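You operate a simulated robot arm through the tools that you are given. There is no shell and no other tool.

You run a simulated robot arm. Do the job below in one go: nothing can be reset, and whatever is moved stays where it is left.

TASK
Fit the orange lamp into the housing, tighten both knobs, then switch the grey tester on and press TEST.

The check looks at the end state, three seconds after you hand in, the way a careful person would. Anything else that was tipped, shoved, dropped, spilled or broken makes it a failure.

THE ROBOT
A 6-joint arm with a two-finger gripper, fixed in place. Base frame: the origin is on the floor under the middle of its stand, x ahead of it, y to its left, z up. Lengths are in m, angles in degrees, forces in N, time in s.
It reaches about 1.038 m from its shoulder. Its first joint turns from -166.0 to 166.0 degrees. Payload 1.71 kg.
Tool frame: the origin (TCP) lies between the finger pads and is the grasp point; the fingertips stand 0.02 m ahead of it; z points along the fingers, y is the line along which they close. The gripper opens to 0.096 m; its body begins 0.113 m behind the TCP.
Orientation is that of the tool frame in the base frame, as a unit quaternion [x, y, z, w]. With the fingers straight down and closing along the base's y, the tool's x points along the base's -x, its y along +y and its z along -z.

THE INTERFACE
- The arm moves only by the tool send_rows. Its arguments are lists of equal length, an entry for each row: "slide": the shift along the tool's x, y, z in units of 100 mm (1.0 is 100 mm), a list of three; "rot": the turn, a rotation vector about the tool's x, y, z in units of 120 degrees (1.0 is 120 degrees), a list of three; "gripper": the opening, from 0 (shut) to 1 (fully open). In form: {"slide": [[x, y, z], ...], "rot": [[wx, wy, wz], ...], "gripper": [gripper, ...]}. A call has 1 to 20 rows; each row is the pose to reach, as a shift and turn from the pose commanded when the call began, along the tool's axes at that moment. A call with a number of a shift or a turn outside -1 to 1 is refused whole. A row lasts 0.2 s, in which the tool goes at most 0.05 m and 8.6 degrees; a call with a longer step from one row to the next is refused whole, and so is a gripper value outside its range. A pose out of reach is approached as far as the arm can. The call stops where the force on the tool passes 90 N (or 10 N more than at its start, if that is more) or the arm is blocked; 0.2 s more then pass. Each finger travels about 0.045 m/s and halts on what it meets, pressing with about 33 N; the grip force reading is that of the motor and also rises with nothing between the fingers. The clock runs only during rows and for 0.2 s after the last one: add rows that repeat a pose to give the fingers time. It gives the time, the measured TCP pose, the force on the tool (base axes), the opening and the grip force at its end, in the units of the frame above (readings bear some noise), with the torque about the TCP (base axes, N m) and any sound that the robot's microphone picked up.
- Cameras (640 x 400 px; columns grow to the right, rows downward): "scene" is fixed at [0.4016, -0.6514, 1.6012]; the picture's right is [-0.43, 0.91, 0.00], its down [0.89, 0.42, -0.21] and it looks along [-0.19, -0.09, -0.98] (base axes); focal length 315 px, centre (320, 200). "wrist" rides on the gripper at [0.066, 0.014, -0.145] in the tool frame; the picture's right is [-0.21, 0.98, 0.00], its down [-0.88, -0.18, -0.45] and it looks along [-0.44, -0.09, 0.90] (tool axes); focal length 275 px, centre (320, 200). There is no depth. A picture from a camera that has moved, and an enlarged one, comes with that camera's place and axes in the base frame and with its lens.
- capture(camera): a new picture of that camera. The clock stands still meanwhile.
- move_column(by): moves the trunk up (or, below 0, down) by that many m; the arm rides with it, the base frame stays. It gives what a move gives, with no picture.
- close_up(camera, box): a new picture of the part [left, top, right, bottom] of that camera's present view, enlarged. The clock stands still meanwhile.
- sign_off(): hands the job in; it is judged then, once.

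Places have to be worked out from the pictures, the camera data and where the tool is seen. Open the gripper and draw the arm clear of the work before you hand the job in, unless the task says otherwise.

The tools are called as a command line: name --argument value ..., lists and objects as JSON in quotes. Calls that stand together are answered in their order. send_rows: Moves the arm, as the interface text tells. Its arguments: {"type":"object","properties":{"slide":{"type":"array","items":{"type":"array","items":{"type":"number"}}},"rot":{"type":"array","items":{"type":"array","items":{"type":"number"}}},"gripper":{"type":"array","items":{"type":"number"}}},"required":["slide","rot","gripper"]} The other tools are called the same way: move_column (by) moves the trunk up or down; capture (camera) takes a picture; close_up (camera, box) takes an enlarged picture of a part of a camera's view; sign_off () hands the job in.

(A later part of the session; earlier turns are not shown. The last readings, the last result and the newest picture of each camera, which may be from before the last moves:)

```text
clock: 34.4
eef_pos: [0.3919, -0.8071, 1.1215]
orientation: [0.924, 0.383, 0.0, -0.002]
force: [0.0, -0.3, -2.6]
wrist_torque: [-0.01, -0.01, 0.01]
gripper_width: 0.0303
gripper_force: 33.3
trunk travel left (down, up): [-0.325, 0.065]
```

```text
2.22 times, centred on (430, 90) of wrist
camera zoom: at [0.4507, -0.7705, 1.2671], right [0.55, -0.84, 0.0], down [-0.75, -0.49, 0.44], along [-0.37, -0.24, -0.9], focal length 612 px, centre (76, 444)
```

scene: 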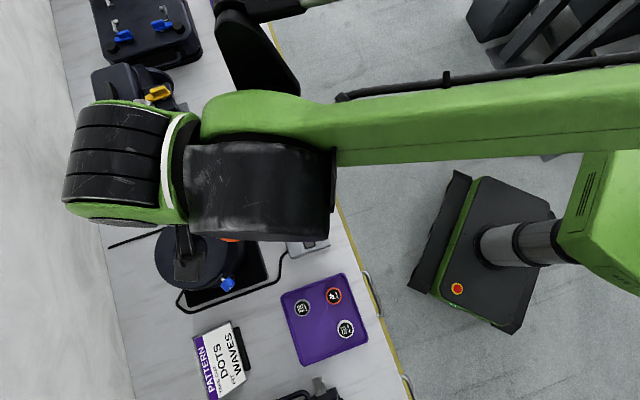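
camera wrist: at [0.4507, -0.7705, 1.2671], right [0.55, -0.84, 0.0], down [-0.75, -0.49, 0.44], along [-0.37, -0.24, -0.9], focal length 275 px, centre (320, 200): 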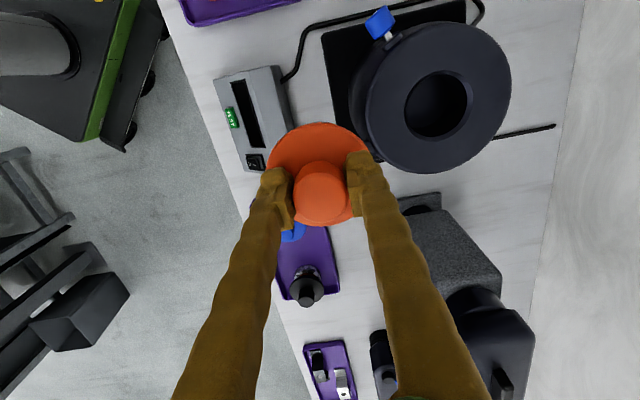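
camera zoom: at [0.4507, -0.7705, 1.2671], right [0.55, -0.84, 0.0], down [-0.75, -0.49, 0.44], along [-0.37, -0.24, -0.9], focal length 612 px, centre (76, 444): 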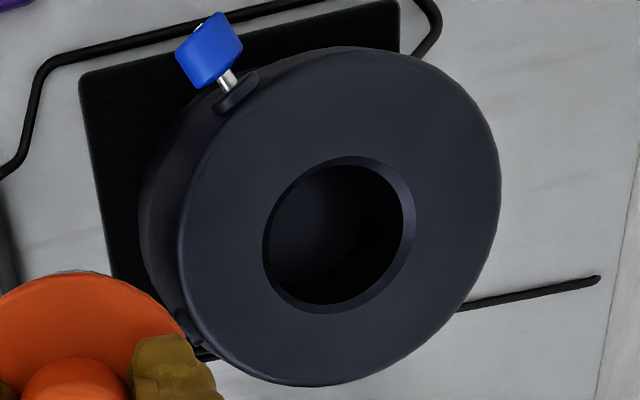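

The two bore views agree on a centre of about (0.4806, -0.8898) with the top at about z 0.98. The lamp axis coincides with the TCP, so I'll move directly over the bore at the same height.

send_rows --slide '[[0, 0.1, 0], [0, 0.25, 0], [0.01, 0.4, 0], [0.01, 0.55, 0], [0.01, 0.65, 0], [0.01, 0.7, 0], [0.01, 0.7, 0]]' --rot '[[0, 0, 0], [0, 0, 0], [0, 0, 0], [0, 0, 0], [0, 0, 0], [0, 0, 0], [0, 0, 0]]' --gripper '[0, 0, 0, 0, 0, 0, 0]'

send_rows --slide '[[0, 0.1, 0], [0.01, 0.25, 0], [0.01, 0.4, 0], [0.015, 0.5, 0], [0.015, 0.5, 0], [0.015, 0.5, 0]]' --rot '[[0, 0, 0], [0, 0, 0], [0, 0, 0], [0, 0, 0], [0, 0, 0], [0, 0, 0]]' --gripper '[0, 0, 0, 0, 0, 0]'

capture --camera "wrist"

close_up --camera "wrist" --box '[200, 60, 440, 260]'

```text
clock: 36.0
eef_pos: [0.4441, -0.8547, 1.1214]
orientation: [0.924, 0.383, 0.0, -0.002]
force: [0.4, -0.3, -2.0]
wrist_torque: [0.0, -0.02, 0.03]
gripper_width: 0.0304
gripper_force: 33.0
trunk travel left (down, up): [-0.325, 0.065]
```

```text
clock: 37.4
eef_pos: [0.4811, -0.8889, 1.1205]
orientation: [0.924, 0.383, 0.001, -0.001]
force: [0.5, 0.1, -2.4]
wrist_torque: [0.03, 0.01, 0.02]
gripper_width: 0.0303
gripper_force: 32.9
trunk travel left (down, up): [-0.325, 0.065]
```

```text
taken
camera wrist: at [0.5375, -0.8516, 1.2658], right [0.55, -0.84, 0.0], down [-0.75, -0.49, 0.44], along [-0.37, -0.24, -0.9], focal length 275 px, centre (320, 200)
```

wrist: 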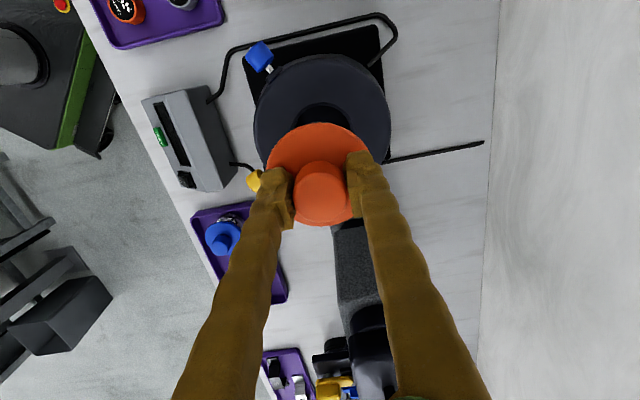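

```text
2.00 times, centred on (320, 160) of wrist
camera zoom: at [0.5375, -0.8516, 1.2658], right [0.55, -0.84, 0.0], down [-0.75, -0.49, 0.44], along [-0.37, -0.24, -0.9], focal length 551 px, centre (320, 280)
```

zoom: 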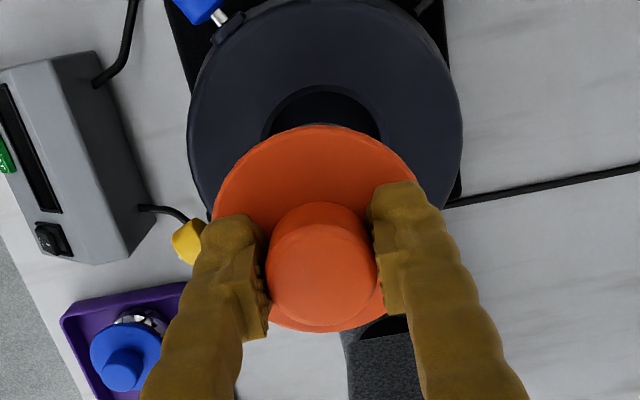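

The lamp is centred over the bore to within about 1–2 mm. I'll trim the offset and start down, staying above first contact.

send_rows --slide '[[-0.015, 0.01, 0.05], [-0.015, 0.01, 0.15], [-0.015, 0.01, 0.25], [-0.015, 0.01, 0.35], [-0.015, 0.01, 0.4], [-0.015, 0.01, 0.4]]' --rot '[[0, 0, 0], [0, 0, 0], [0, 0, 0], [0, 0, 0], [0, 0, 0], [0, 0, 0]]' --gripper '[0, 0, 0, 0, 0, 0]'

close_up --camera "wrist" --box '[200, 60, 440, 260]'

capture --camera "scene"

```text
clock: 38.8
eef_pos: [0.4802, -0.8912, 1.0819]
orientation: [0.924, 0.382, 0.0, -0.001]
force: [0.4, -0.3, -1.7]
wrist_torque: [0.01, -0.03, 0.0]
gripper_width: 0.0307
gripper_force: 33.1
trunk travel left (down, up): [-0.325, 0.065]
```

```text
2.00 times, centred on (320, 160) of wrist
camera zoom: at [0.5376, -0.8542, 1.2268], right [0.55, -0.84, 0.0], down [-0.75, -0.49, 0.44], along [-0.37, -0.24, -0.9], focal length 551 px, centre (320, 280)
```

zoom: 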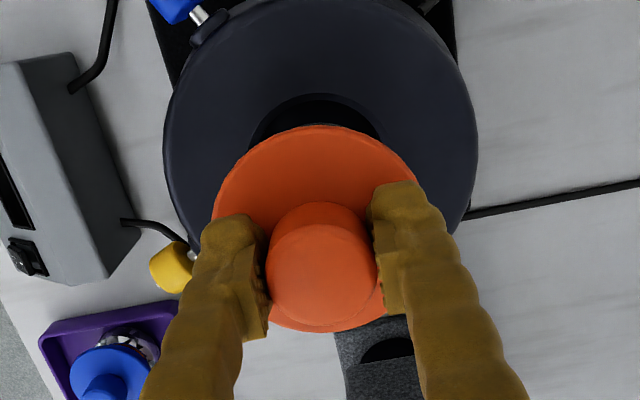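

```text
taken
```

scene: 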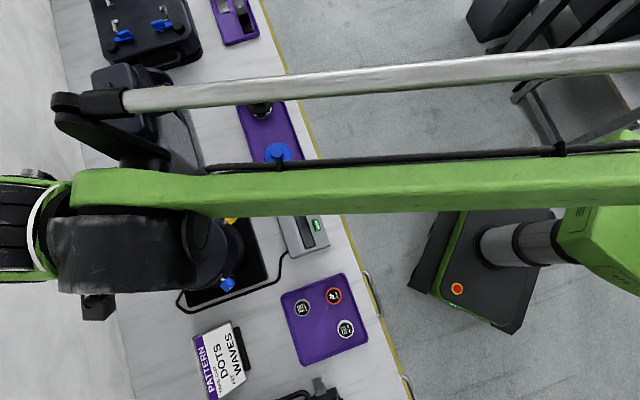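

No contact yet. In the scene view part of the arm passes over the grey machine, so I'll check that clearance before going lower.

close_up --camera "scene" --box '[0, 40, 320, 300]'

capture --camera "wrist"

```text
1.54 times, centred on (160, 170) of scene
camera zoom: at [0.4016, -0.6514, 1.6012], right [-0.43, 0.91, 0.0], down [0.89, 0.42, -0.21], along [-0.19, -0.09, -0.98], focal length 484 px, centre (566, 246)
```

zoom: 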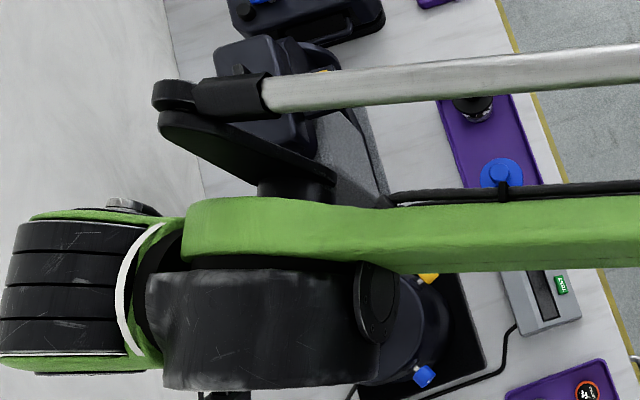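

```text
taken
camera wrist: at [0.5376, -0.8542, 1.2268], right [0.55, -0.84, 0.0], down [-0.75, -0.49, 0.44], along [-0.37, -0.24, -0.9], focal length 275 px, centre (320, 200)
```

wrist: 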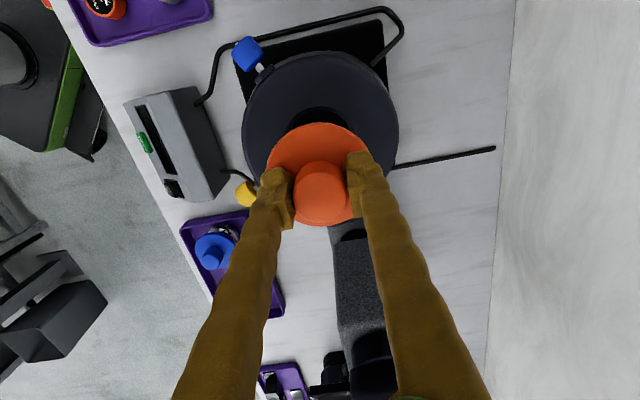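

That linkage belongs to the wrist and sits well above the machine, so there's enough clearance. I'll continue down in small steps, watching for contact force.

send_rows --slide '[[0, 0, 0.04], [0, 0, 0.08], [0, 0, 0.12], [0, 0, 0.16], [0, 0, 0.2], [0, 0, 0.2]]' --rot '[[0, 0, 0], [0, 0, 0], [0, 0, 0], [0, 0, 0], [0, 0, 0], [0, 0, 0]]' --gripper '[0, 0, 0, 0, 0, 0]'

close_up --camera "wrist" --box '[200, 60, 440, 260]'

```text
clock: 40.2
eef_pos: [0.4801, -0.8896, 1.0609]
orientation: [0.924, 0.382, 0.001, -0.001]
force: [-1.0, 0.4, -2.3]
wrist_torque: [0.03, -0.05, 0.02]
gripper_width: 0.0304
gripper_force: 32.6
trunk travel left (down, up): [-0.325, 0.065]
```

```text
2.00 times, centred on (320, 160) of wrist
camera zoom: at [0.5365, -0.8527, 1.2069], right [0.55, -0.84, 0.0], down [-0.75, -0.49, 0.44], along [-0.37, -0.24, -0.9], focal length 551 px, centre (320, 280)
```

zoom: 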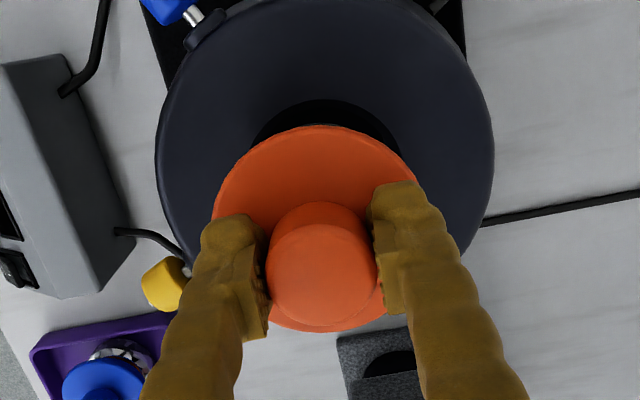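

The bore sits about 2 mm to the tool's +y side. I'll trim that and keep descending with force feedback.

send_rows --slide '[[0.005, 0.018, 0.0], [0.005, 0.018, 0.03], [0.005, 0.018, 0.06], [0.005, 0.018, 0.09], [0.005, 0.018, 0.12], [0.005, 0.018, 0.12]]' --rot '[[0, 0, 0], [0, 0, 0], [0, 0, 0], [0, 0, 0], [0, 0, 0], [0, 0, 0]]' --gripper '[0, 0, 0, 0, 0, 0]'

close_up --camera "wrist" --box '[200, 60, 440, 260]'

```text
clock: 41.6
eef_pos: [0.4812, -0.892, 1.0494]
orientation: [0.924, 0.382, 0.001, -0.001]
force: [-0.2, 0.3, -2.5]
wrist_torque: [0.02, -0.02, -0.06]
gripper_width: 0.0305
gripper_force: 32.9
trunk travel left (down, up): [-0.325, 0.065]
```

```text
2.00 times, centred on (320, 160) of wrist
camera zoom: at [0.5384, -0.854, 1.1941], right [0.55, -0.84, 0.0], down [-0.75, -0.49, 0.44], along [-0.37, -0.24, -0.9], focal length 551 px, centre (320, 280)
```

zoom: 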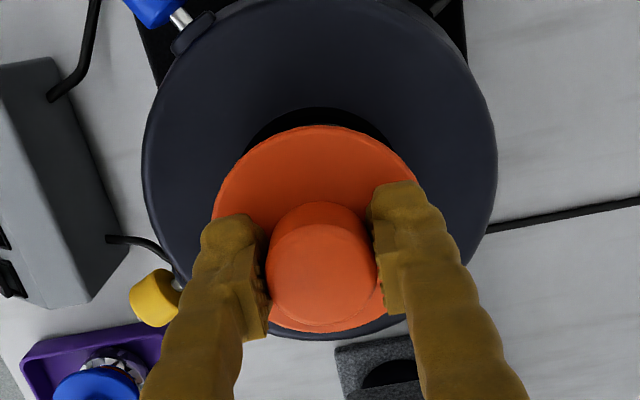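

Now centred in both directions within about 1 mm, with no contact. I'll continue down.

send_rows --slide '[[0, 0, 0.03], [0, 0, 0.06], [0, 0, 0.09], [0, 0, 0.12], [0, 0, 0.15], [0, 0, 0.15]]' --rot '[[0, 0, 0], [0, 0, 0], [0, 0, 0], [0, 0, 0], [0, 0, 0], [0, 0, 0]]' --gripper '[0, 0, 0, 0, 0, 0]'

close_up --camera "wrist" --box '[200, 60, 440, 260]'

```text
clock: 43.0
eef_pos: [0.4816, -0.8906, 1.0332]
orientation: [0.924, 0.383, 0.0, -0.001]
force: [0.2, -0.1, -3.0]
wrist_torque: [0.02, -0.03, 0.01]
gripper_width: 0.0303
gripper_force: 33.1
trunk travel left (down, up): [-0.325, 0.065]
```

```text
2.00 times, centred on (320, 160) of wrist
camera zoom: at [0.5389, -0.8541, 1.1792], right [0.55, -0.84, 0.0], down [-0.75, -0.49, 0.44], along [-0.37, -0.24, -0.9], focal length 551 px, centre (320, 280)
```

zoom: 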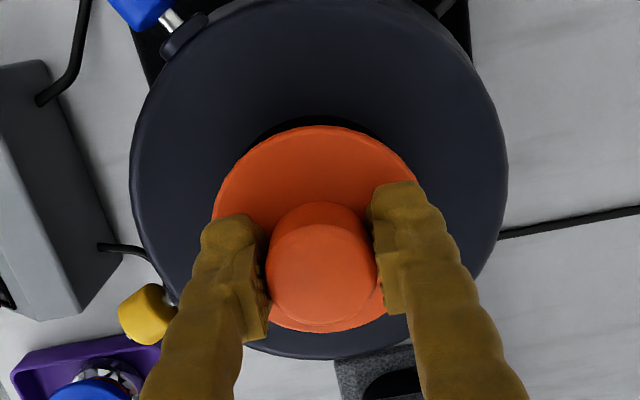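

The lamp is entering cleanly with no side force. I'll continue down gently to seat the flange.

send_rows --slide '[[0, 0, 0.03], [0, 0, 0.06], [0, 0, 0.09], [0, 0, 0.12], [0, 0, 0.14], [0, 0, 0.14]]' --rot '[[0, 0, 0], [0, 0, 0], [0, 0, 0], [0, 0, 0], [0, 0, 0], [0, 0, 0]]' --gripper '[0, 0, 0, 0, 0, 0]'

close_up --camera "wrist" --box '[200, 60, 440, 260]'

```text
clock: 44.4
eef_pos: [0.4825, -0.8905, 1.0189]
orientation: [0.924, 0.383, 0.001, -0.001]
force: [0.5, 0.2, -2.3]
wrist_torque: [-0.01, -0.02, 0.0]
gripper_width: 0.0303
gripper_force: 32.5
trunk travel left (down, up): [-0.325, 0.065]
```

```text
2.00 times, centred on (320, 160) of wrist
camera zoom: at [0.5391, -0.8536, 1.1643], right [0.55, -0.84, 0.0], down [-0.75, -0.49, 0.44], along [-0.37, -0.24, -0.9], focal length 551 px, centre (320, 280)
```

zoom: 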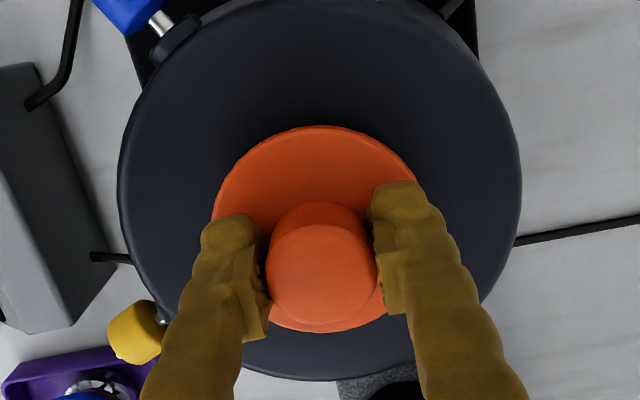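

The flange is nearly at the rim, still without contact. I'll take smaller steps for the last few millimetres.

send_rows --slide '[[0, 0, 0.02], [0, 0, 0.04], [0, 0, 0.06], [0, 0, 0.07], [0, 0, 0.07]]' --rot '[[0, 0, 0], [0, 0, 0], [0, 0, 0], [0, 0, 0], [0, 0, 0]]' --gripper '[0, 0, 0, 0, 0]'

close_up --camera "wrist" --box '[200, 60, 440, 260]'

```text
clock: 45.6
eef_pos: [0.4804, -0.8908, 1.0123]
orientation: [0.924, 0.382, 0.0, -0.001]
force: [-0.1, -0.9, -2.5]
wrist_torque: [0.0, -0.01, -0.02]
gripper_width: 0.0304
gripper_force: 32.6
trunk travel left (down, up): [-0.325, 0.065]
```

```text
2.00 times, centred on (320, 160) of wrist
camera zoom: at [0.5389, -0.8541, 1.1581], right [0.55, -0.84, 0.0], down [-0.75, -0.49, 0.44], along [-0.37, -0.24, -0.9], focal length 551 px, centre (320, 280)
```

zoom: 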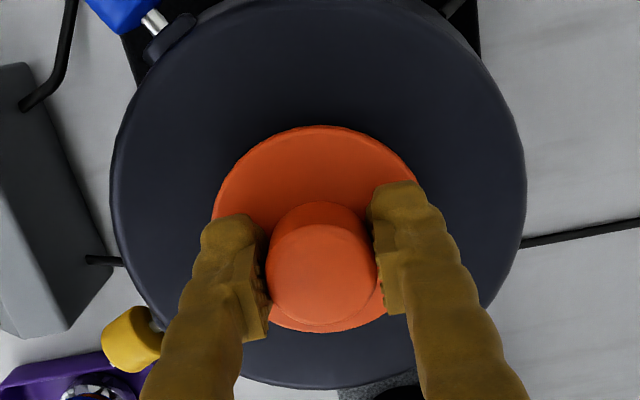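

send_rows --slide '[[0, 0, 0.015], [0, 0, 0.03], [0, 0, 0.045], [0, 0, 0.06], [0, 0, 0.06]]' --rot '[[0, 0, 0], [0, 0, 0], [0, 0, 0], [0, 0, 0], [0, 0, 0]]' --gripper '[0, 0, 0, 0, 0]'

close_up --camera "wrist" --box '[200, 60, 440, 260]'

```text
clock: 46.8
eef_pos: [0.4825, -0.8917, 1.008]
orientation: [0.924, 0.383, 0.0, -0.001]
force: [0.2, 0.0, -2.2]
wrist_torque: [0.01, 0.0, 0.0]
gripper_width: 0.0302
gripper_force: 33.0
trunk travel left (down, up): [-0.325, 0.065]
```

```text
2.00 times, centred on (320, 160) of wrist
camera zoom: at [0.539, -0.8545, 1.1529], right [0.55, -0.84, 0.0], down [-0.75, -0.49, 0.44], along [-0.37, -0.24, -0.9], focal length 551 px, centre (320, 280)
```

zoom: 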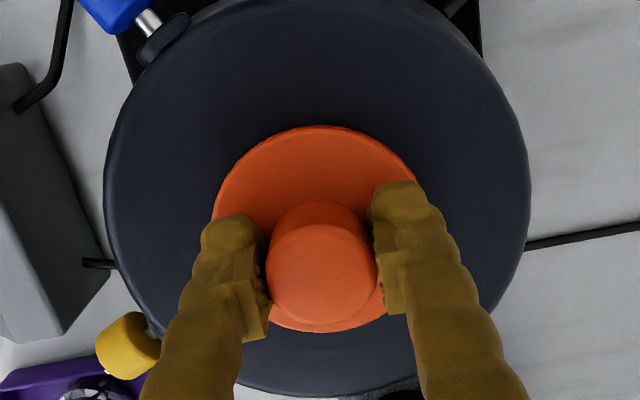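

Still free, with only the lamp's weight on the tool. I'll continue down slowly until the flange touches.

send_rows --slide '[[0, 0, 0.015], [0, 0, 0.03], [0, 0, 0.045], [0, 0, 0.05], [0, 0, 0.05]]' --rot '[[0, 0, 0], [0, 0, 0], [0, 0, 0], [0, 0, 0], [0, 0, 0]]' --gripper '[0, 0, 0, 0, 0]'

close_up --camera "wrist" --box '[200, 60, 440, 260]'

```text
clock: 48.0
eef_pos: [0.4826, -0.8905, 1.0046]
orientation: [0.924, 0.383, 0.0, -0.001]
force: [5.5, -15.3, 43.3]
wrist_torque: [-0.31, -0.03, 0.0]
gripper_width: 0.0308
gripper_force: 32.9
trunk travel left (down, up): [-0.325, 0.065]
```

```text
2.00 times, centred on (320, 160) of wrist
camera zoom: at [0.5384, -0.8529, 1.1509], right [0.55, -0.84, 0.0], down [-0.75, -0.49, 0.44], along [-0.37, -0.24, -0.9], focal length 551 px, centre (320, 280)
```

zoom: 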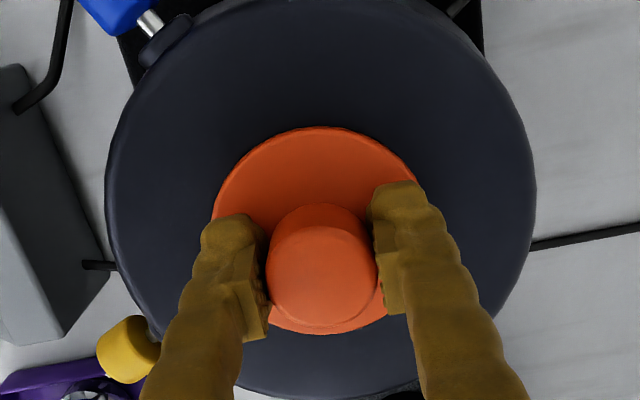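

Contact at 43 N, consistent with the flange landing on the rim at about 0.977. There is a small side force, so I'll shift about 1 mm to relieve it and confirm it's seated.

send_rows --slide '[[-0.003, 0.005, 0], [-0.005, 0.01, 0], [-0.005, 0.01, 0], [-0.005, 0.01, 0]]' --rot '[[0, 0, 0], [0, 0, 0], [0, 0, 0], [0, 0, 0]]' --gripper '[0, 0, 0, 0]'

close_up --camera "wrist" --box '[260, 100, 400, 240]'

```text
clock: 49.0
eef_pos: [0.4811, -0.8899, 1.006]
orientation: [0.924, 0.382, 0.0, 0.0]
force: [13.6, -17.9, 61.5]
wrist_torque: [-0.17, -0.24, 0.03]
gripper_width: 0.0309
gripper_force: 33.0
trunk travel left (down, up): [-0.325, 0.065]
```

```text
2.86 times, centred on (330, 170) of wrist
camera zoom: at [0.5381, -0.8525, 1.1507], right [0.55, -0.84, 0.0], down [-0.75, -0.49, 0.44], along [-0.37, -0.24, -0.9], focal length 786 px, centre (291, 286)
```

zoom: 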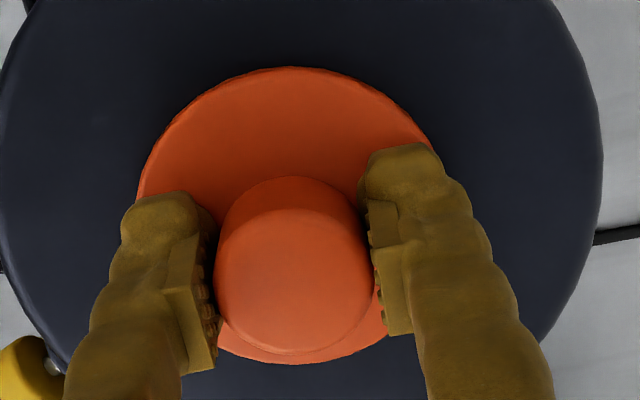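

The lamp looks fully seated, as the flange sits on the rim all round. I'll unload the downward push slightly, then open the gripper.

send_rows --slide '[[0, 0, -0.01], [0, 0, -0.02], [0, 0, -0.02], [0, 0, -0.02]]' --rot '[[0, 0, 0], [0, 0, 0], [0, 0, 0], [0, 0, 0]]' --gripper '[0, 0, 0, 0]'

```text
clock: 50.0
eef_pos: [0.4808, -0.8898, 1.0054]
orientation: [0.924, 0.383, 0.0, 0.0]
force: [4.3, -1.3, 28.2]
wrist_torque: [-0.08, -0.09, -0.01]
gripper_width: 0.0306
gripper_force: 32.4
trunk travel left (down, up): [-0.325, 0.065]
```

Side force has dropped to near zero, with 28 N of downward push remaining. I'll raise 1.5 mm more and open the gripper partway.

send_rows --slide '[[0, 0, -0.015], [0, 0, -0.015], [0, 0, -0.015], [0, 0, -0.015], [0, 0, -0.015], [0, 0, -0.015]]' --rot '[[0, 0, 0], [0, 0, 0], [0, 0, 0], [0, 0, 0], [0, 0, 0], [0, 0, 0]]' --gripper '[0, 0.35, 0.5, 0.7, 0.7, 0.7]'

close_up --camera "wrist" --box '[200, 60, 440, 260]'

```text
clock: 51.4
eef_pos: [0.4816, -0.8913, 1.0051]
orientation: [0.924, 0.382, 0.0, -0.001]
force: [-0.6, 0.3, 0.4]
wrist_torque: [-0.01, 0.0, 0.01]
gripper_width: 0.0674
gripper_force: 0.1
trunk travel left (down, up): [-0.325, 0.065]
```

```text
2.00 times, centred on (320, 160) of wrist
camera zoom: at [0.539, -0.8546, 1.151], right [0.55, -0.84, 0.0], down [-0.75, -0.49, 0.44], along [-0.37, -0.24, -0.9], focal length 551 px, centre (320, 280)
```

zoom: 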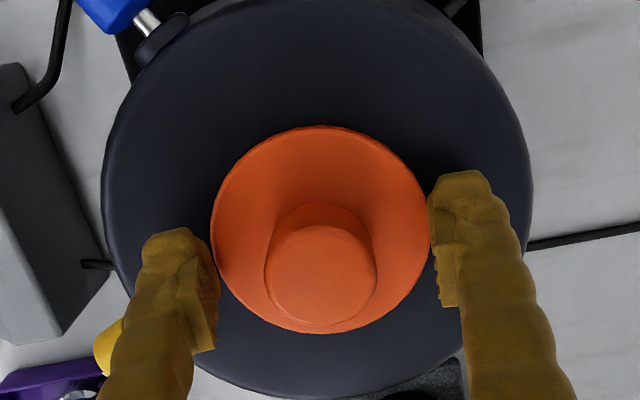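

The lamp is seated, level and centred on the rim. I'll retract straight up and look again.

send_rows --slide '[[0, 0, -0.1], [0, 0, -0.3], [0, 0, -0.6], [0, 0, -0.9], [0, 0, -1.0], [0, 0, -1.0]]' --rot '[[0, 0, 0], [0, 0, 0], [0, 0, 0], [0, 0, 0], [0, 0, 0], [0, 0, 0]]' --gripper '[0.7, 0.7, 0.7, 0.8, 0.9, 1.0]'

capture --camera "wrist"

close_up --camera "wrist" --box '[220, 50, 420, 210]'

```text
clock: 52.8
eef_pos: [0.4793, -0.8926, 1.1046]
orientation: [0.924, 0.383, 0.0, -0.001]
force: [-0.4, 0.4, -0.6]
wrist_torque: [0.03, 0.0, 0.02]
gripper_width: 0.0961
gripper_force: 0.1
trunk travel left (down, up): [-0.325, 0.065]
```

```text
taken
camera wrist: at [0.537, -0.8566, 1.2515], right [0.55, -0.84, 0.0], down [-0.75, -0.49, 0.44], along [-0.37, -0.24, -0.9], focal length 275 px, centre (320, 200)
```

wrist: 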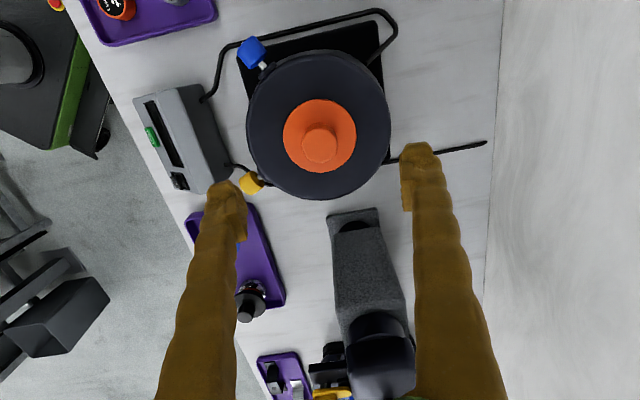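

```text
2.50 times, centred on (320, 130) of wrist
camera zoom: at [0.537, -0.8566, 1.2515], right [0.55, -0.84, 0.0], down [-0.75, -0.49, 0.44], along [-0.37, -0.24, -0.9], focal length 688 px, centre (320, 375)
```

zoom: 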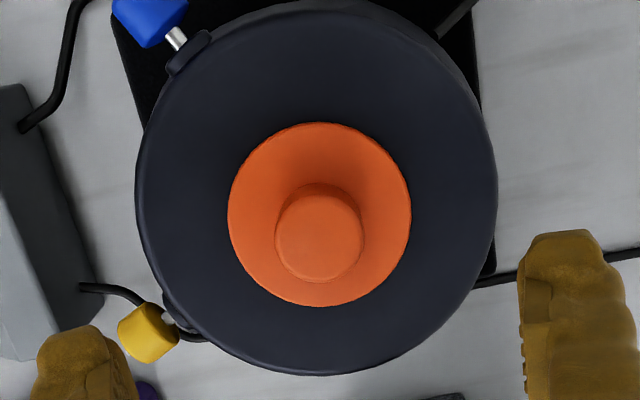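

The lamp is fitted. For the knobs I want the gripper horizontal, pointing along each knob axis, so I'll retreat toward the robot before tilting the tool.

send_rows --slide '[[0, -0.2, -0.05], [0, -0.5, -0.1], [0, -0.8, -0.1], [0, -1.0, -0.1], [0, -1.0, -0.1]]' --rot '[[0, 0, 0], [0, 0, 0], [0, 0, 0], [0, 0, 0], [0, 0, 0]]' --gripper '[1, 1, 1, 1, 1]'

send_rows --slide '[[0, -0.3, 0], [0, -0.6, 0], [0, -0.9, 0], [0, -1.0, 0], [0, -1.0, 0]]' --rot '[[0, 0, 0], [0, 0, 0], [0, 0, 0], [0, 0, 0], [0, 0, 0]]' --gripper '[1, 1, 1, 1, 1]'

send_rows --slide '[[0, -0.3, 0], [0, -0.6, 0], [0, -0.9, 0], [0, -1.0, 0], [0, -1.0, 0]]' --rot '[[0, 0, 0], [0, 0, 0], [0, 0, 0], [0, 0, 0], [0, 0, 0]]' --gripper '[1, 1, 1, 1, 1]'

capture --camera "wrist"

capture --camera "scene"

```text
clock: 54.0
eef_pos: [0.408, -0.8216, 1.1145]
orientation: [0.924, 0.382, 0.0, -0.002]
force: [-0.4, 1.1, -0.4]
wrist_torque: [-0.04, -0.02, -0.01]
gripper_width: 0.096
gripper_force: 0.0
trunk travel left (down, up): [-0.325, 0.065]
```

```text
clock: 55.2
eef_pos: [0.342, -0.75, 1.1161]
orientation: [0.924, 0.383, 0.0, -0.001]
force: [0.6, 0.1, 0.7]
wrist_torque: [0.0, -0.01, 0.0]
gripper_width: 0.0962
gripper_force: 0.0
trunk travel left (down, up): [-0.325, 0.065]
```

```text
clock: 56.4
eef_pos: [0.271, -0.6797, 1.1169]
orientation: [0.924, 0.383, -0.001, -0.001]
force: [0.3, 0.6, 0.4]
wrist_torque: [-0.01, 0.02, -0.01]
gripper_width: 0.0964
gripper_force: 0.1
trunk travel left (down, up): [-0.325, 0.065]
```

```text
taken
camera wrist: at [0.3281, -0.6427, 1.2629], right [0.55, -0.84, 0.0], down [-0.75, -0.49, 0.44], along [-0.37, -0.24, -0.9], focal length 275 px, centre (320, 200)
```

wrist: 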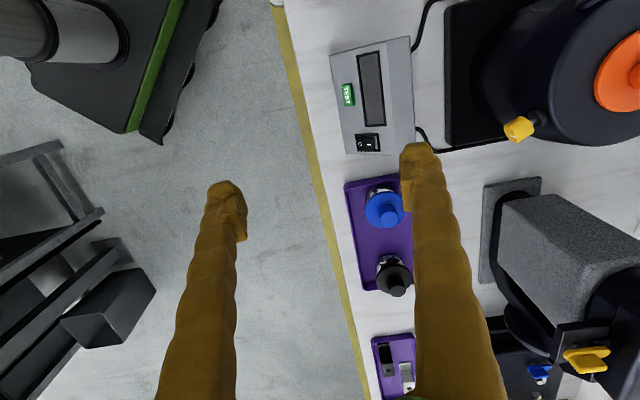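

```text
taken
```

scene: 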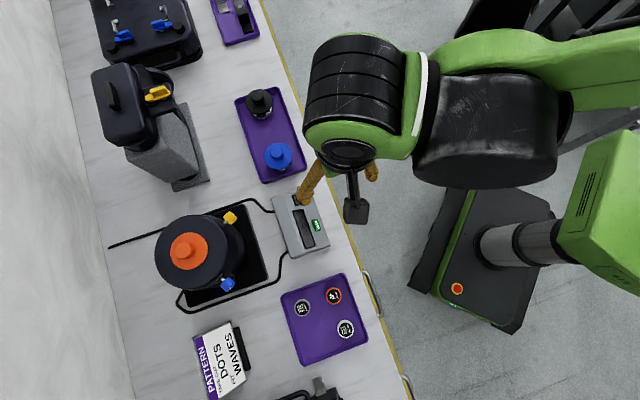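

The lamp is visibly in the housing. Now I'll pitch the tool from vertical toward horizontal, halfway first, to see how the arm behaves.

send_rows --slide '[[0, 0, 0], [0, 0, 0], [0, 0, 0], [0, 0, 0], [0, 0, 0], [0, 0, 0], [0, 0, 0]]' --rot '[[-0.065, 0, 0], [-0.13, 0, 0], [-0.195, 0, 0], [-0.26, 0, 0], [-0.325, 0, 0], [-0.375, 0, 0], [-0.375, 0, 0]]' --gripper '[1, 1, 1, 1, 1, 1, 1]'

capture --camera "wrist"

capture --camera "scene"

```text
clock: 58.0
eef_pos: [0.2704, -0.6795, 1.117]
orientation: [0.853, 0.354, 0.147, 0.354]
force: [0.2, -0.1, 0.3]
wrist_torque: [0.02, -0.01, 0.01]
gripper_width: 0.0958
gripper_force: 0.0
trunk travel left (down, up): [-0.325, 0.065]
```

```text
taken
camera wrist: at [0.252, -0.5673, 1.2297], right [0.34, -0.64, 0.69], down [-0.93, -0.3, 0.18], along [0.09, -0.71, -0.7], focal length 275 px, centre (320, 200)
```

wrist: 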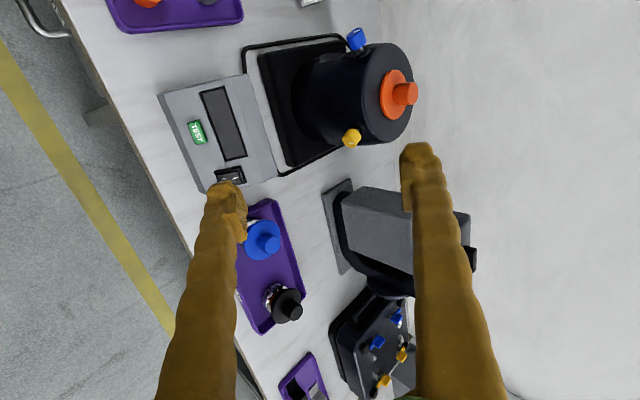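

```text
taken
```

scene: 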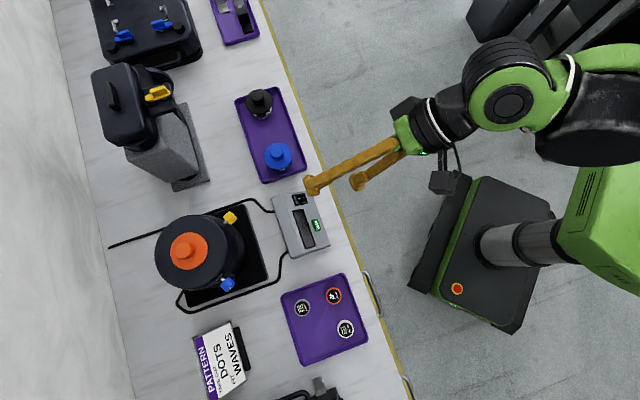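

The pitch works well. I'll complete it to horizontal.

send_rows --slide '[[0, 0, 0], [0, 0, 0], [0, 0, 0], [0, 0, 0], [0, 0, 0], [0, 0, 0], [0, 0, 0]]' --rot '[[-0.065, 0, 0], [-0.13, 0, 0], [-0.195, 0, 0], [-0.26, 0, 0], [-0.325, 0, 0], [-0.375, 0, 0], [-0.375, 0, 0]]' --gripper '[1, 1, 1, 1, 1, 1, 1]'

capture --camera "wrist"

capture --camera "scene"

```text
clock: 59.6
eef_pos: [0.2701, -0.6809, 1.1164]
orientation: [0.654, 0.269, 0.271, 0.653]
force: [-0.1, -0.3, -0.3]
wrist_torque: [0.0, 0.0, 0.03]
gripper_width: 0.0959
gripper_force: 0.0
trunk travel left (down, up): [-0.325, 0.065]
```

```text
taken
camera wrist: at [0.2146, -0.53, 1.1313], right [-0.15, -0.15, 0.98], down [-0.93, -0.3, -0.19], along [0.32, -0.94, -0.09], focal length 275 px, centre (320, 200)
```

wrist: 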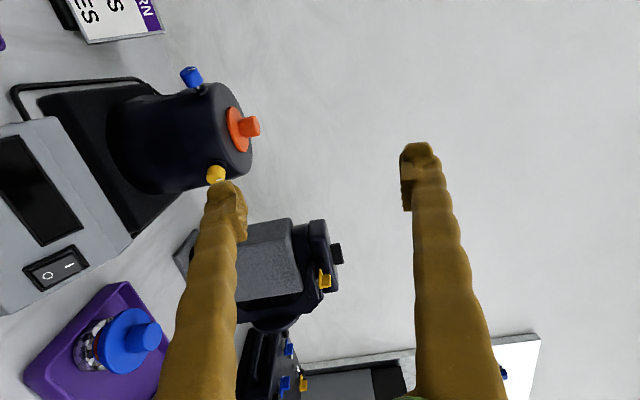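

```text
taken
```

scene: 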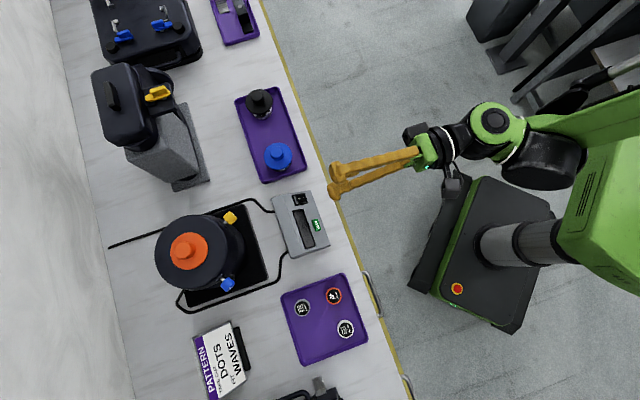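

The tool is horizontal now. From this side view I'll zoom in on the two knobs to get their height, size and direction.

close_up --camera "wrist" --box '[100, 50, 280, 210]'

```text
2.50 times, centred on (190, 130) of wrist
camera zoom: at [0.2146, -0.53, 1.1313], right [-0.15, -0.15, 0.98], down [-0.93, -0.3, -0.19], along [0.32, -0.94, -0.09], focal length 688 px, centre (645, 375)
```

zoom: 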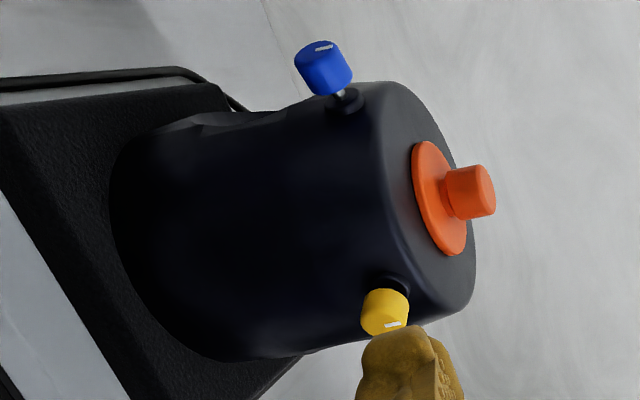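

Both knobs have horizontal radial axes at z about 0.962 and are about 26 mm across. The yellow is at (0.391, -0.857), pointing outward at azimuth 160°; the blue is at (0.506, -0.797), pointing at about 75°. I'll yaw toward the yellow axis and descend to a standoff.

send_rows --slide '[[-0.11, -0.15, 0.12], [-0.22, -0.3, 0.25], [-0.34, -0.45, 0.38], [-0.45, -0.6, 0.5], [-0.45, -0.6, 0.5]]' --rot '[[0, 0.05, 0], [0, 0.1, 0], [0, 0.155, 0], [0, 0.206, 0], [0, 0.206, 0]]' --gripper '[1, 1, 1, 1, 1]'

capture --camera "wrist"

capture --camera "scene"

```text
clock: 60.8
eef_pos: [0.275, -0.7476, 1.0549]
orientation: [0.581, 0.404, 0.405, 0.579]
force: [0.1, 0.2, 0.5]
wrist_torque: [-0.02, -0.06, 0.04]
gripper_width: 0.096
gripper_force: 0.0
trunk travel left (down, up): [-0.325, 0.065]
```

```text
taken
camera wrist: at [0.1617, -0.6353, 1.0696], right [-0.07, -0.2, 0.98], down [-0.72, -0.67, -0.19], along [0.69, -0.72, -0.09], focal length 275 px, centre (320, 200)
```

wrist: 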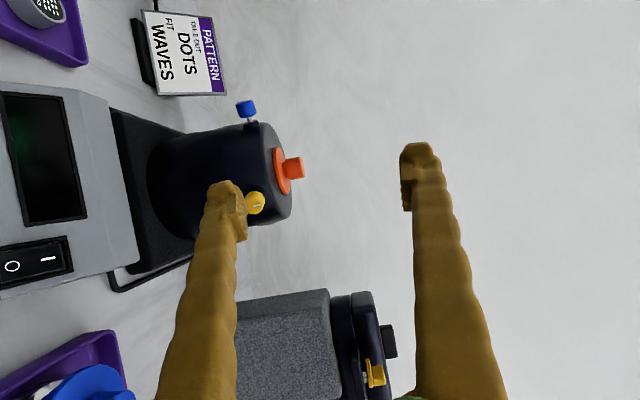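

```text
taken
```

scene: 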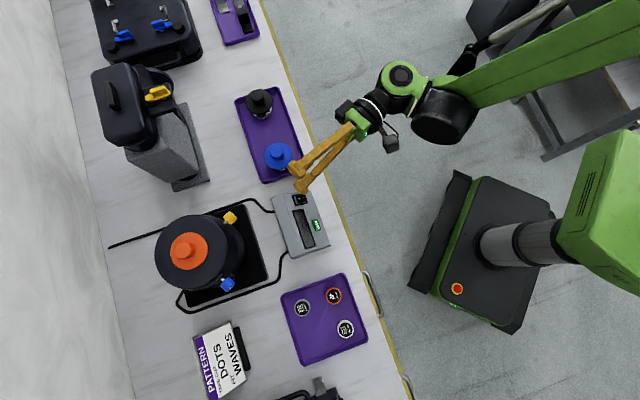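

The tool is pointing along the yellow knob's axis. I'll drop to knob height and line up at the standoff.

send_rows --slide '[[-0.15, -0.2, 0.05], [-0.3, -0.45, 0.1], [-0.45, -0.7, 0.2], [-0.62, -0.93, 0.26], [-0.62, -0.93, 0.26]]' --rot '[[0, 0, 0], [0, 0, 0], [0, 0, 0], [0, 0, 0], [0, 0, 0]]' --gripper '[1, 1, 1, 1, 1]'

capture --camera "wrist"

capture --camera "scene"

```text
clock: 62.0
eef_pos: [0.2731, -0.8134, 0.9629]
orientation: [0.581, 0.404, 0.404, 0.58]
force: [0.9, 0.0, -0.9]
wrist_torque: [-0.02, 0.0, 0.04]
gripper_width: 0.0959
gripper_force: 0.1
trunk travel left (down, up): [-0.325, 0.065]
```

```text
taken
camera wrist: at [0.1613, -0.7003, 0.9768], right [-0.07, -0.2, 0.98], down [-0.72, -0.67, -0.19], along [0.69, -0.72, -0.09], focal length 275 px, centre (320, 200)
```

wrist: 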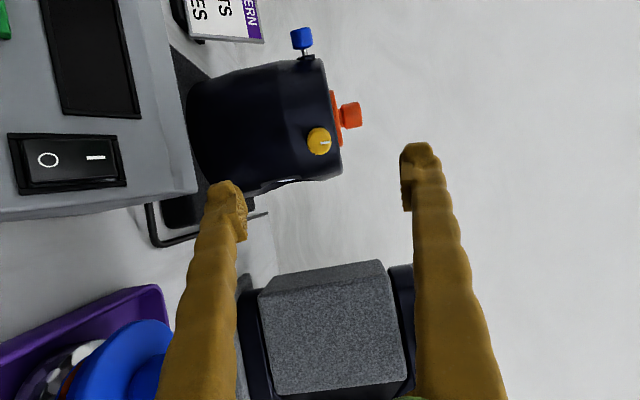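

```text
taken
```

scene: 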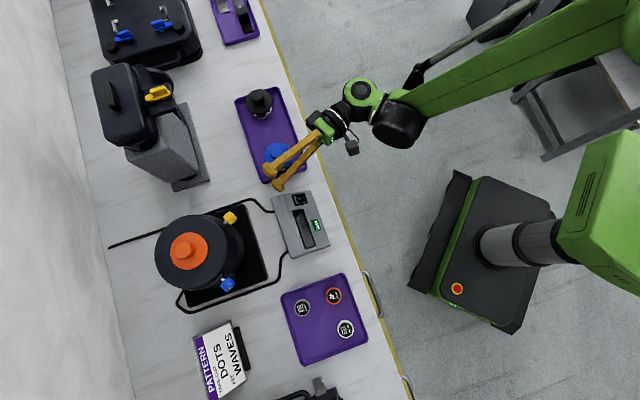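

I have a good axial view of the yellow knob. I'll zoom in to read its index line and refine the alignment.

close_up --camera "wrist" --box '[270, 80, 370, 180]'

close_up --camera "wrist" --box '[180, 10, 380, 200]'

```text
4.00 times, centred on (320, 130) of wrist
camera zoom: at [0.1613, -0.7003, 0.9768], right [-0.07, -0.2, 0.98], down [-0.72, -0.67, -0.19], along [0.69, -0.72, -0.09], focal length 1101 px, centre (320, 480)
```

zoom: 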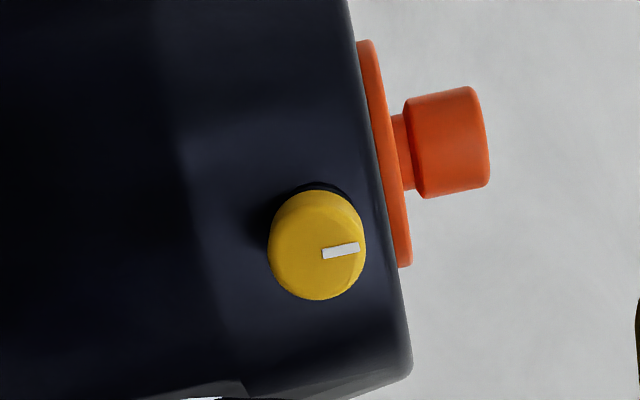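

```text
2.11 times, centred on (280, 105) of wrist
camera zoom: at [0.1613, -0.7003, 0.9768], right [-0.07, -0.2, 0.98], down [-0.72, -0.67, -0.19], along [0.69, -0.72, -0.09], focal length 580 px, centre (404, 400)
```

zoom: 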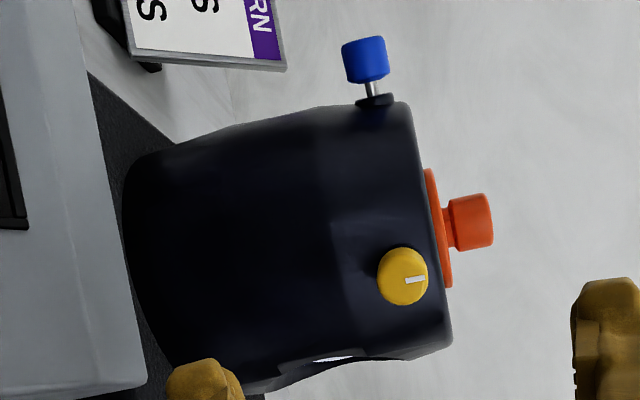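

The lamp flange sits flush on the housing. The yellow knob's index line points straight up, and its axis is on the tool axis within 1 mm. I'll advance 85 mm and re-measure.

send_rows --slide '[[0, 0, 0.2], [0, 0, 0.45], [0, 0, 0.7], [0, 0, 0.85], [0, 0, 0.85]]' --rot '[[0, 0, 0], [0, 0, 0], [0, 0, 0], [0, 0, 0], [0, 0, 0]]' --gripper '[1, 1, 1, 1, 1]'

capture --camera "wrist"

close_up --camera "wrist" --box '[200, 90, 440, 250]'

capture --camera "scene"

```text
clock: 63.2
eef_pos: [0.3547, -0.8449, 0.9627]
orientation: [0.581, 0.404, 0.404, 0.579]
force: [-0.5, -0.3, -0.7]
wrist_torque: [0.0, 0.01, -0.03]
gripper_width: 0.0962
gripper_force: 0.1
trunk travel left (down, up): [-0.325, 0.065]
```

```text
taken
camera wrist: at [0.243, -0.7324, 0.9762], right [-0.07, -0.2, 0.98], down [-0.72, -0.67, -0.19], along [0.69, -0.72, -0.09], focal length 275 px, centre (320, 200)
```

wrist: 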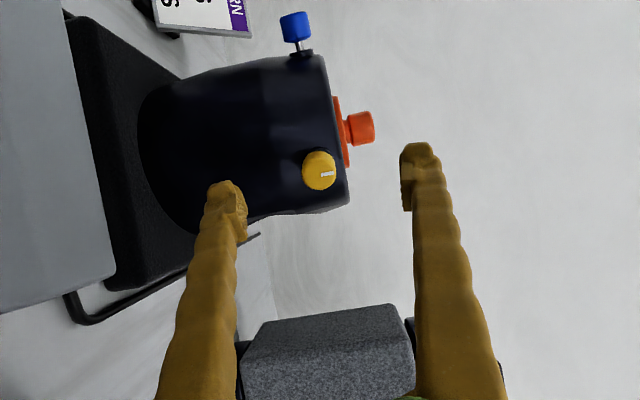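

```text
2.50 times, centred on (320, 170) of wrist
camera zoom: at [0.243, -0.7324, 0.9762], right [-0.07, -0.2, 0.98], down [-0.72, -0.67, -0.19], along [0.69, -0.72, -0.09], focal length 688 px, centre (320, 275)
```

zoom: 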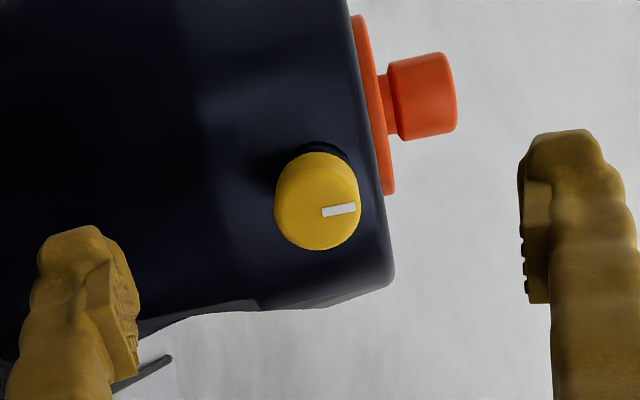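

```text
taken
```

scene: 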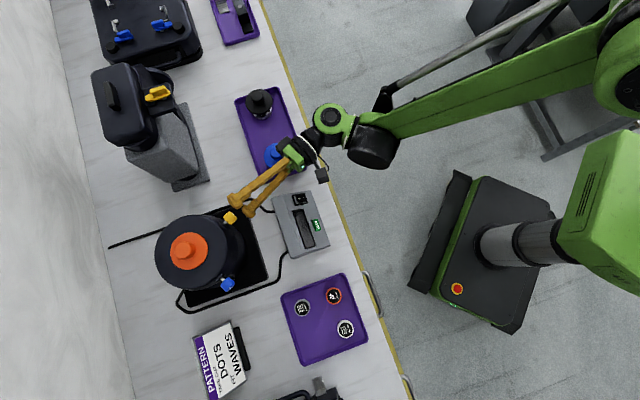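

The knob face is about 30 mm ahead, centred, 24 mm across and about 17 mm long. I'll advance 33 mm to straddle it without touching the housing wall.

send_rows --slide '[[0, 0.005, 0.08], [0, 0.005, 0.16], [0, 0.005, 0.24], [0, 0.005, 0.33], [0, 0.005, 0.33]]' --rot '[[0, 0, 0], [0, 0, 0], [0, 0, 0], [0, 0, 0], [0, 0, 0]]' --gripper '[1, 1, 1, 1, 1]'

close_up --camera "wrist" --box '[200, 90, 440, 250]'

```text
clock: 64.4
eef_pos: [0.3859, -0.8552, 0.9624]
orientation: [0.581, 0.404, 0.404, 0.579]
force: [0.5, -0.2, 0.4]
wrist_torque: [0.01, 0.0, -0.02]
gripper_width: 0.0957
gripper_force: 0.1
trunk travel left (down, up): [-0.325, 0.065]
```

```text
2.50 times, centred on (320, 170) of wrist
camera zoom: at [0.2741, -0.7417, 0.9774], right [-0.07, -0.2, 0.98], down [-0.72, -0.67, -0.19], along [0.69, -0.72, -0.09], focal length 688 px, centre (320, 275)
```

zoom: 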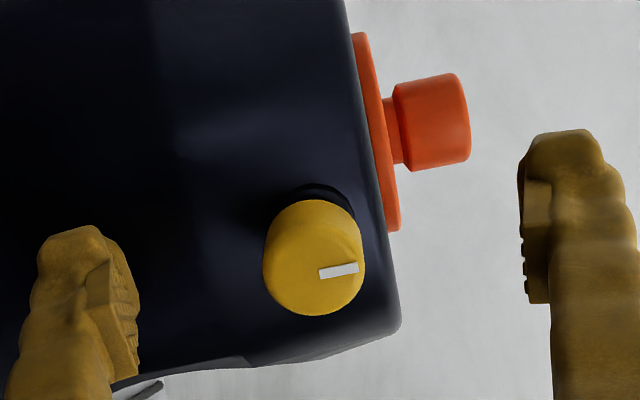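

I'm now straddling the knob, about 2 mm high. I'll trim the position and close on the knob.

send_rows --slide '[[-0.01, -0.02, 0], [-0.01, -0.02, 0], [-0.01, -0.02, 0], [-0.01, -0.02, 0], [-0.01, -0.02, 0], [-0.01, -0.02, 0], [-0.01, -0.02, 0], [-0.01, -0.02, 0]]' --rot '[[0, 0, 0], [0, 0, 0], [0, 0, 0], [0, 0, 0], [0, 0, 0], [0, 0, 0], [0, 0, 0], [0, 0, 0]]' --gripper '[1, 0.8, 0.6, 0.4, 0.2, 0, 0, 0]'

close_up --camera "wrist" --box '[200, 90, 440, 250]'

```text
clock: 66.2
eef_pos: [0.3875, -0.8558, 0.9606]
orientation: [0.581, 0.404, 0.404, 0.579]
force: [-0.2, -0.2, -0.9]
wrist_torque: [-0.01, 0.04, 0.0]
gripper_width: 0.0221
gripper_force: 34.6
trunk travel left (down, up): [-0.325, 0.065]
```

```text
2.50 times, centred on (320, 170) of wrist
camera zoom: at [0.2743, -0.7432, 0.9753], right [-0.07, -0.2, 0.98], down [-0.72, -0.67, -0.19], along [0.69, -0.72, -0.09], focal length 688 px, centre (320, 275)
```

zoom: 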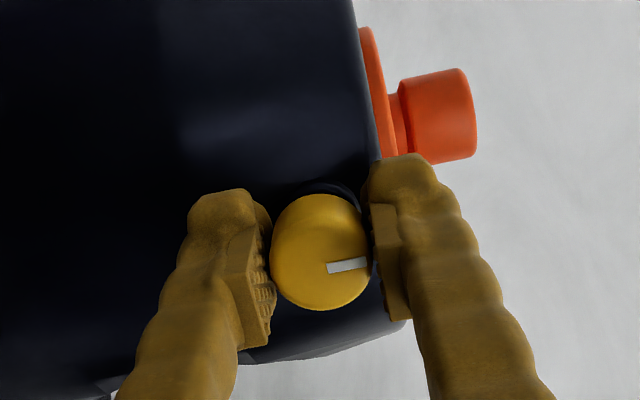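

The grip on the yellow knob is firm at 22 mm with no side load. I'll turn clockwise (+ about tool z) 24° first to feel the torque.

send_rows --slide '[[0, 0, 0], [0, 0, 0], [0, 0, 0], [0, 0, 0]]' --rot '[[0, 0, 0.067], [0, 0, 0.134], [0, 0, 0.2], [0, 0, 0.2]]' --gripper '[0, 0, 0, 0]'

close_up --camera "wrist" --box '[200, 90, 440, 250]'

```text
clock: 67.2
eef_pos: [0.3865, -0.8549, 0.961]
orientation: [0.652, 0.274, 0.516, 0.483]
force: [-0.6, -2.4, 1.0]
wrist_torque: [-0.03, 0.02, -0.07]
gripper_width: 0.0222
gripper_force: 34.7
trunk travel left (down, up): [-0.325, 0.065]
```

```text
2.50 times, centred on (320, 170) of wrist
camera zoom: at [0.2706, -0.754, 1.0012], right [-0.2, -0.55, 0.81], down [-0.67, -0.52, -0.53], along [0.71, -0.65, -0.26], focal length 688 px, centre (320, 275)
```

zoom: 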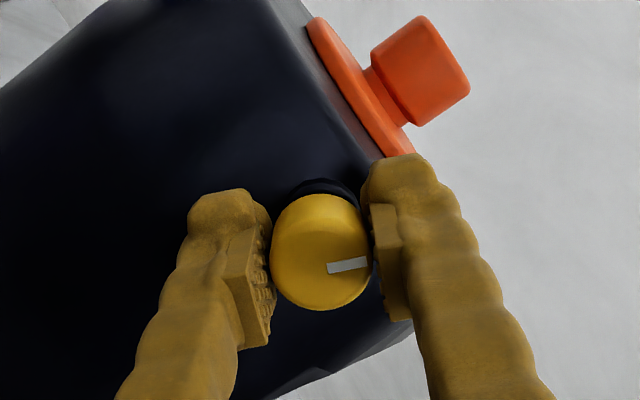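

The knob follows the gripper with very light torque. I'll continue clockwise.

send_rows --slide '[[0, 0, 0], [0, 0, 0], [0, 0, 0], [0, 0, 0], [0, 0, 0], [0, 0, 0], [0, 0, 0]]' --rot '[[0, 0, 0.067], [0, 0, 0.134], [0, 0, 0.2], [0, 0, 0.267], [0, 0, 0.334], [0, 0, 0.4], [0, 0, 0.4]]' --gripper '[0, 0, 0, 0, 0, 0, 0]'

close_up --camera "wrist" --box '[200, 90, 440, 250]'

```text
clock: 68.8
eef_pos: [0.387, -0.8558, 0.9629]
orientation: [0.707, -0.015, 0.668, 0.231]
force: [7.5, -17.7, 10.9]
wrist_torque: [-0.12, -0.19, -0.12]
gripper_width: 0.0219
gripper_force: 34.8
trunk travel left (down, up): [-0.325, 0.065]
```

```text
2.50 times, centred on (320, 170) of wrist
camera zoom: at [0.2541, -0.7988, 1.0289], right [-0.35, -0.93, 0.1], down [-0.45, 0.07, -0.89], along [0.82, -0.35, -0.44], focal length 688 px, centre (320, 275)
```

zoom: 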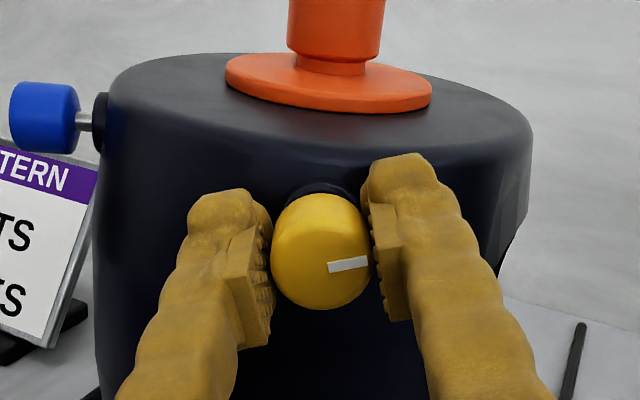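

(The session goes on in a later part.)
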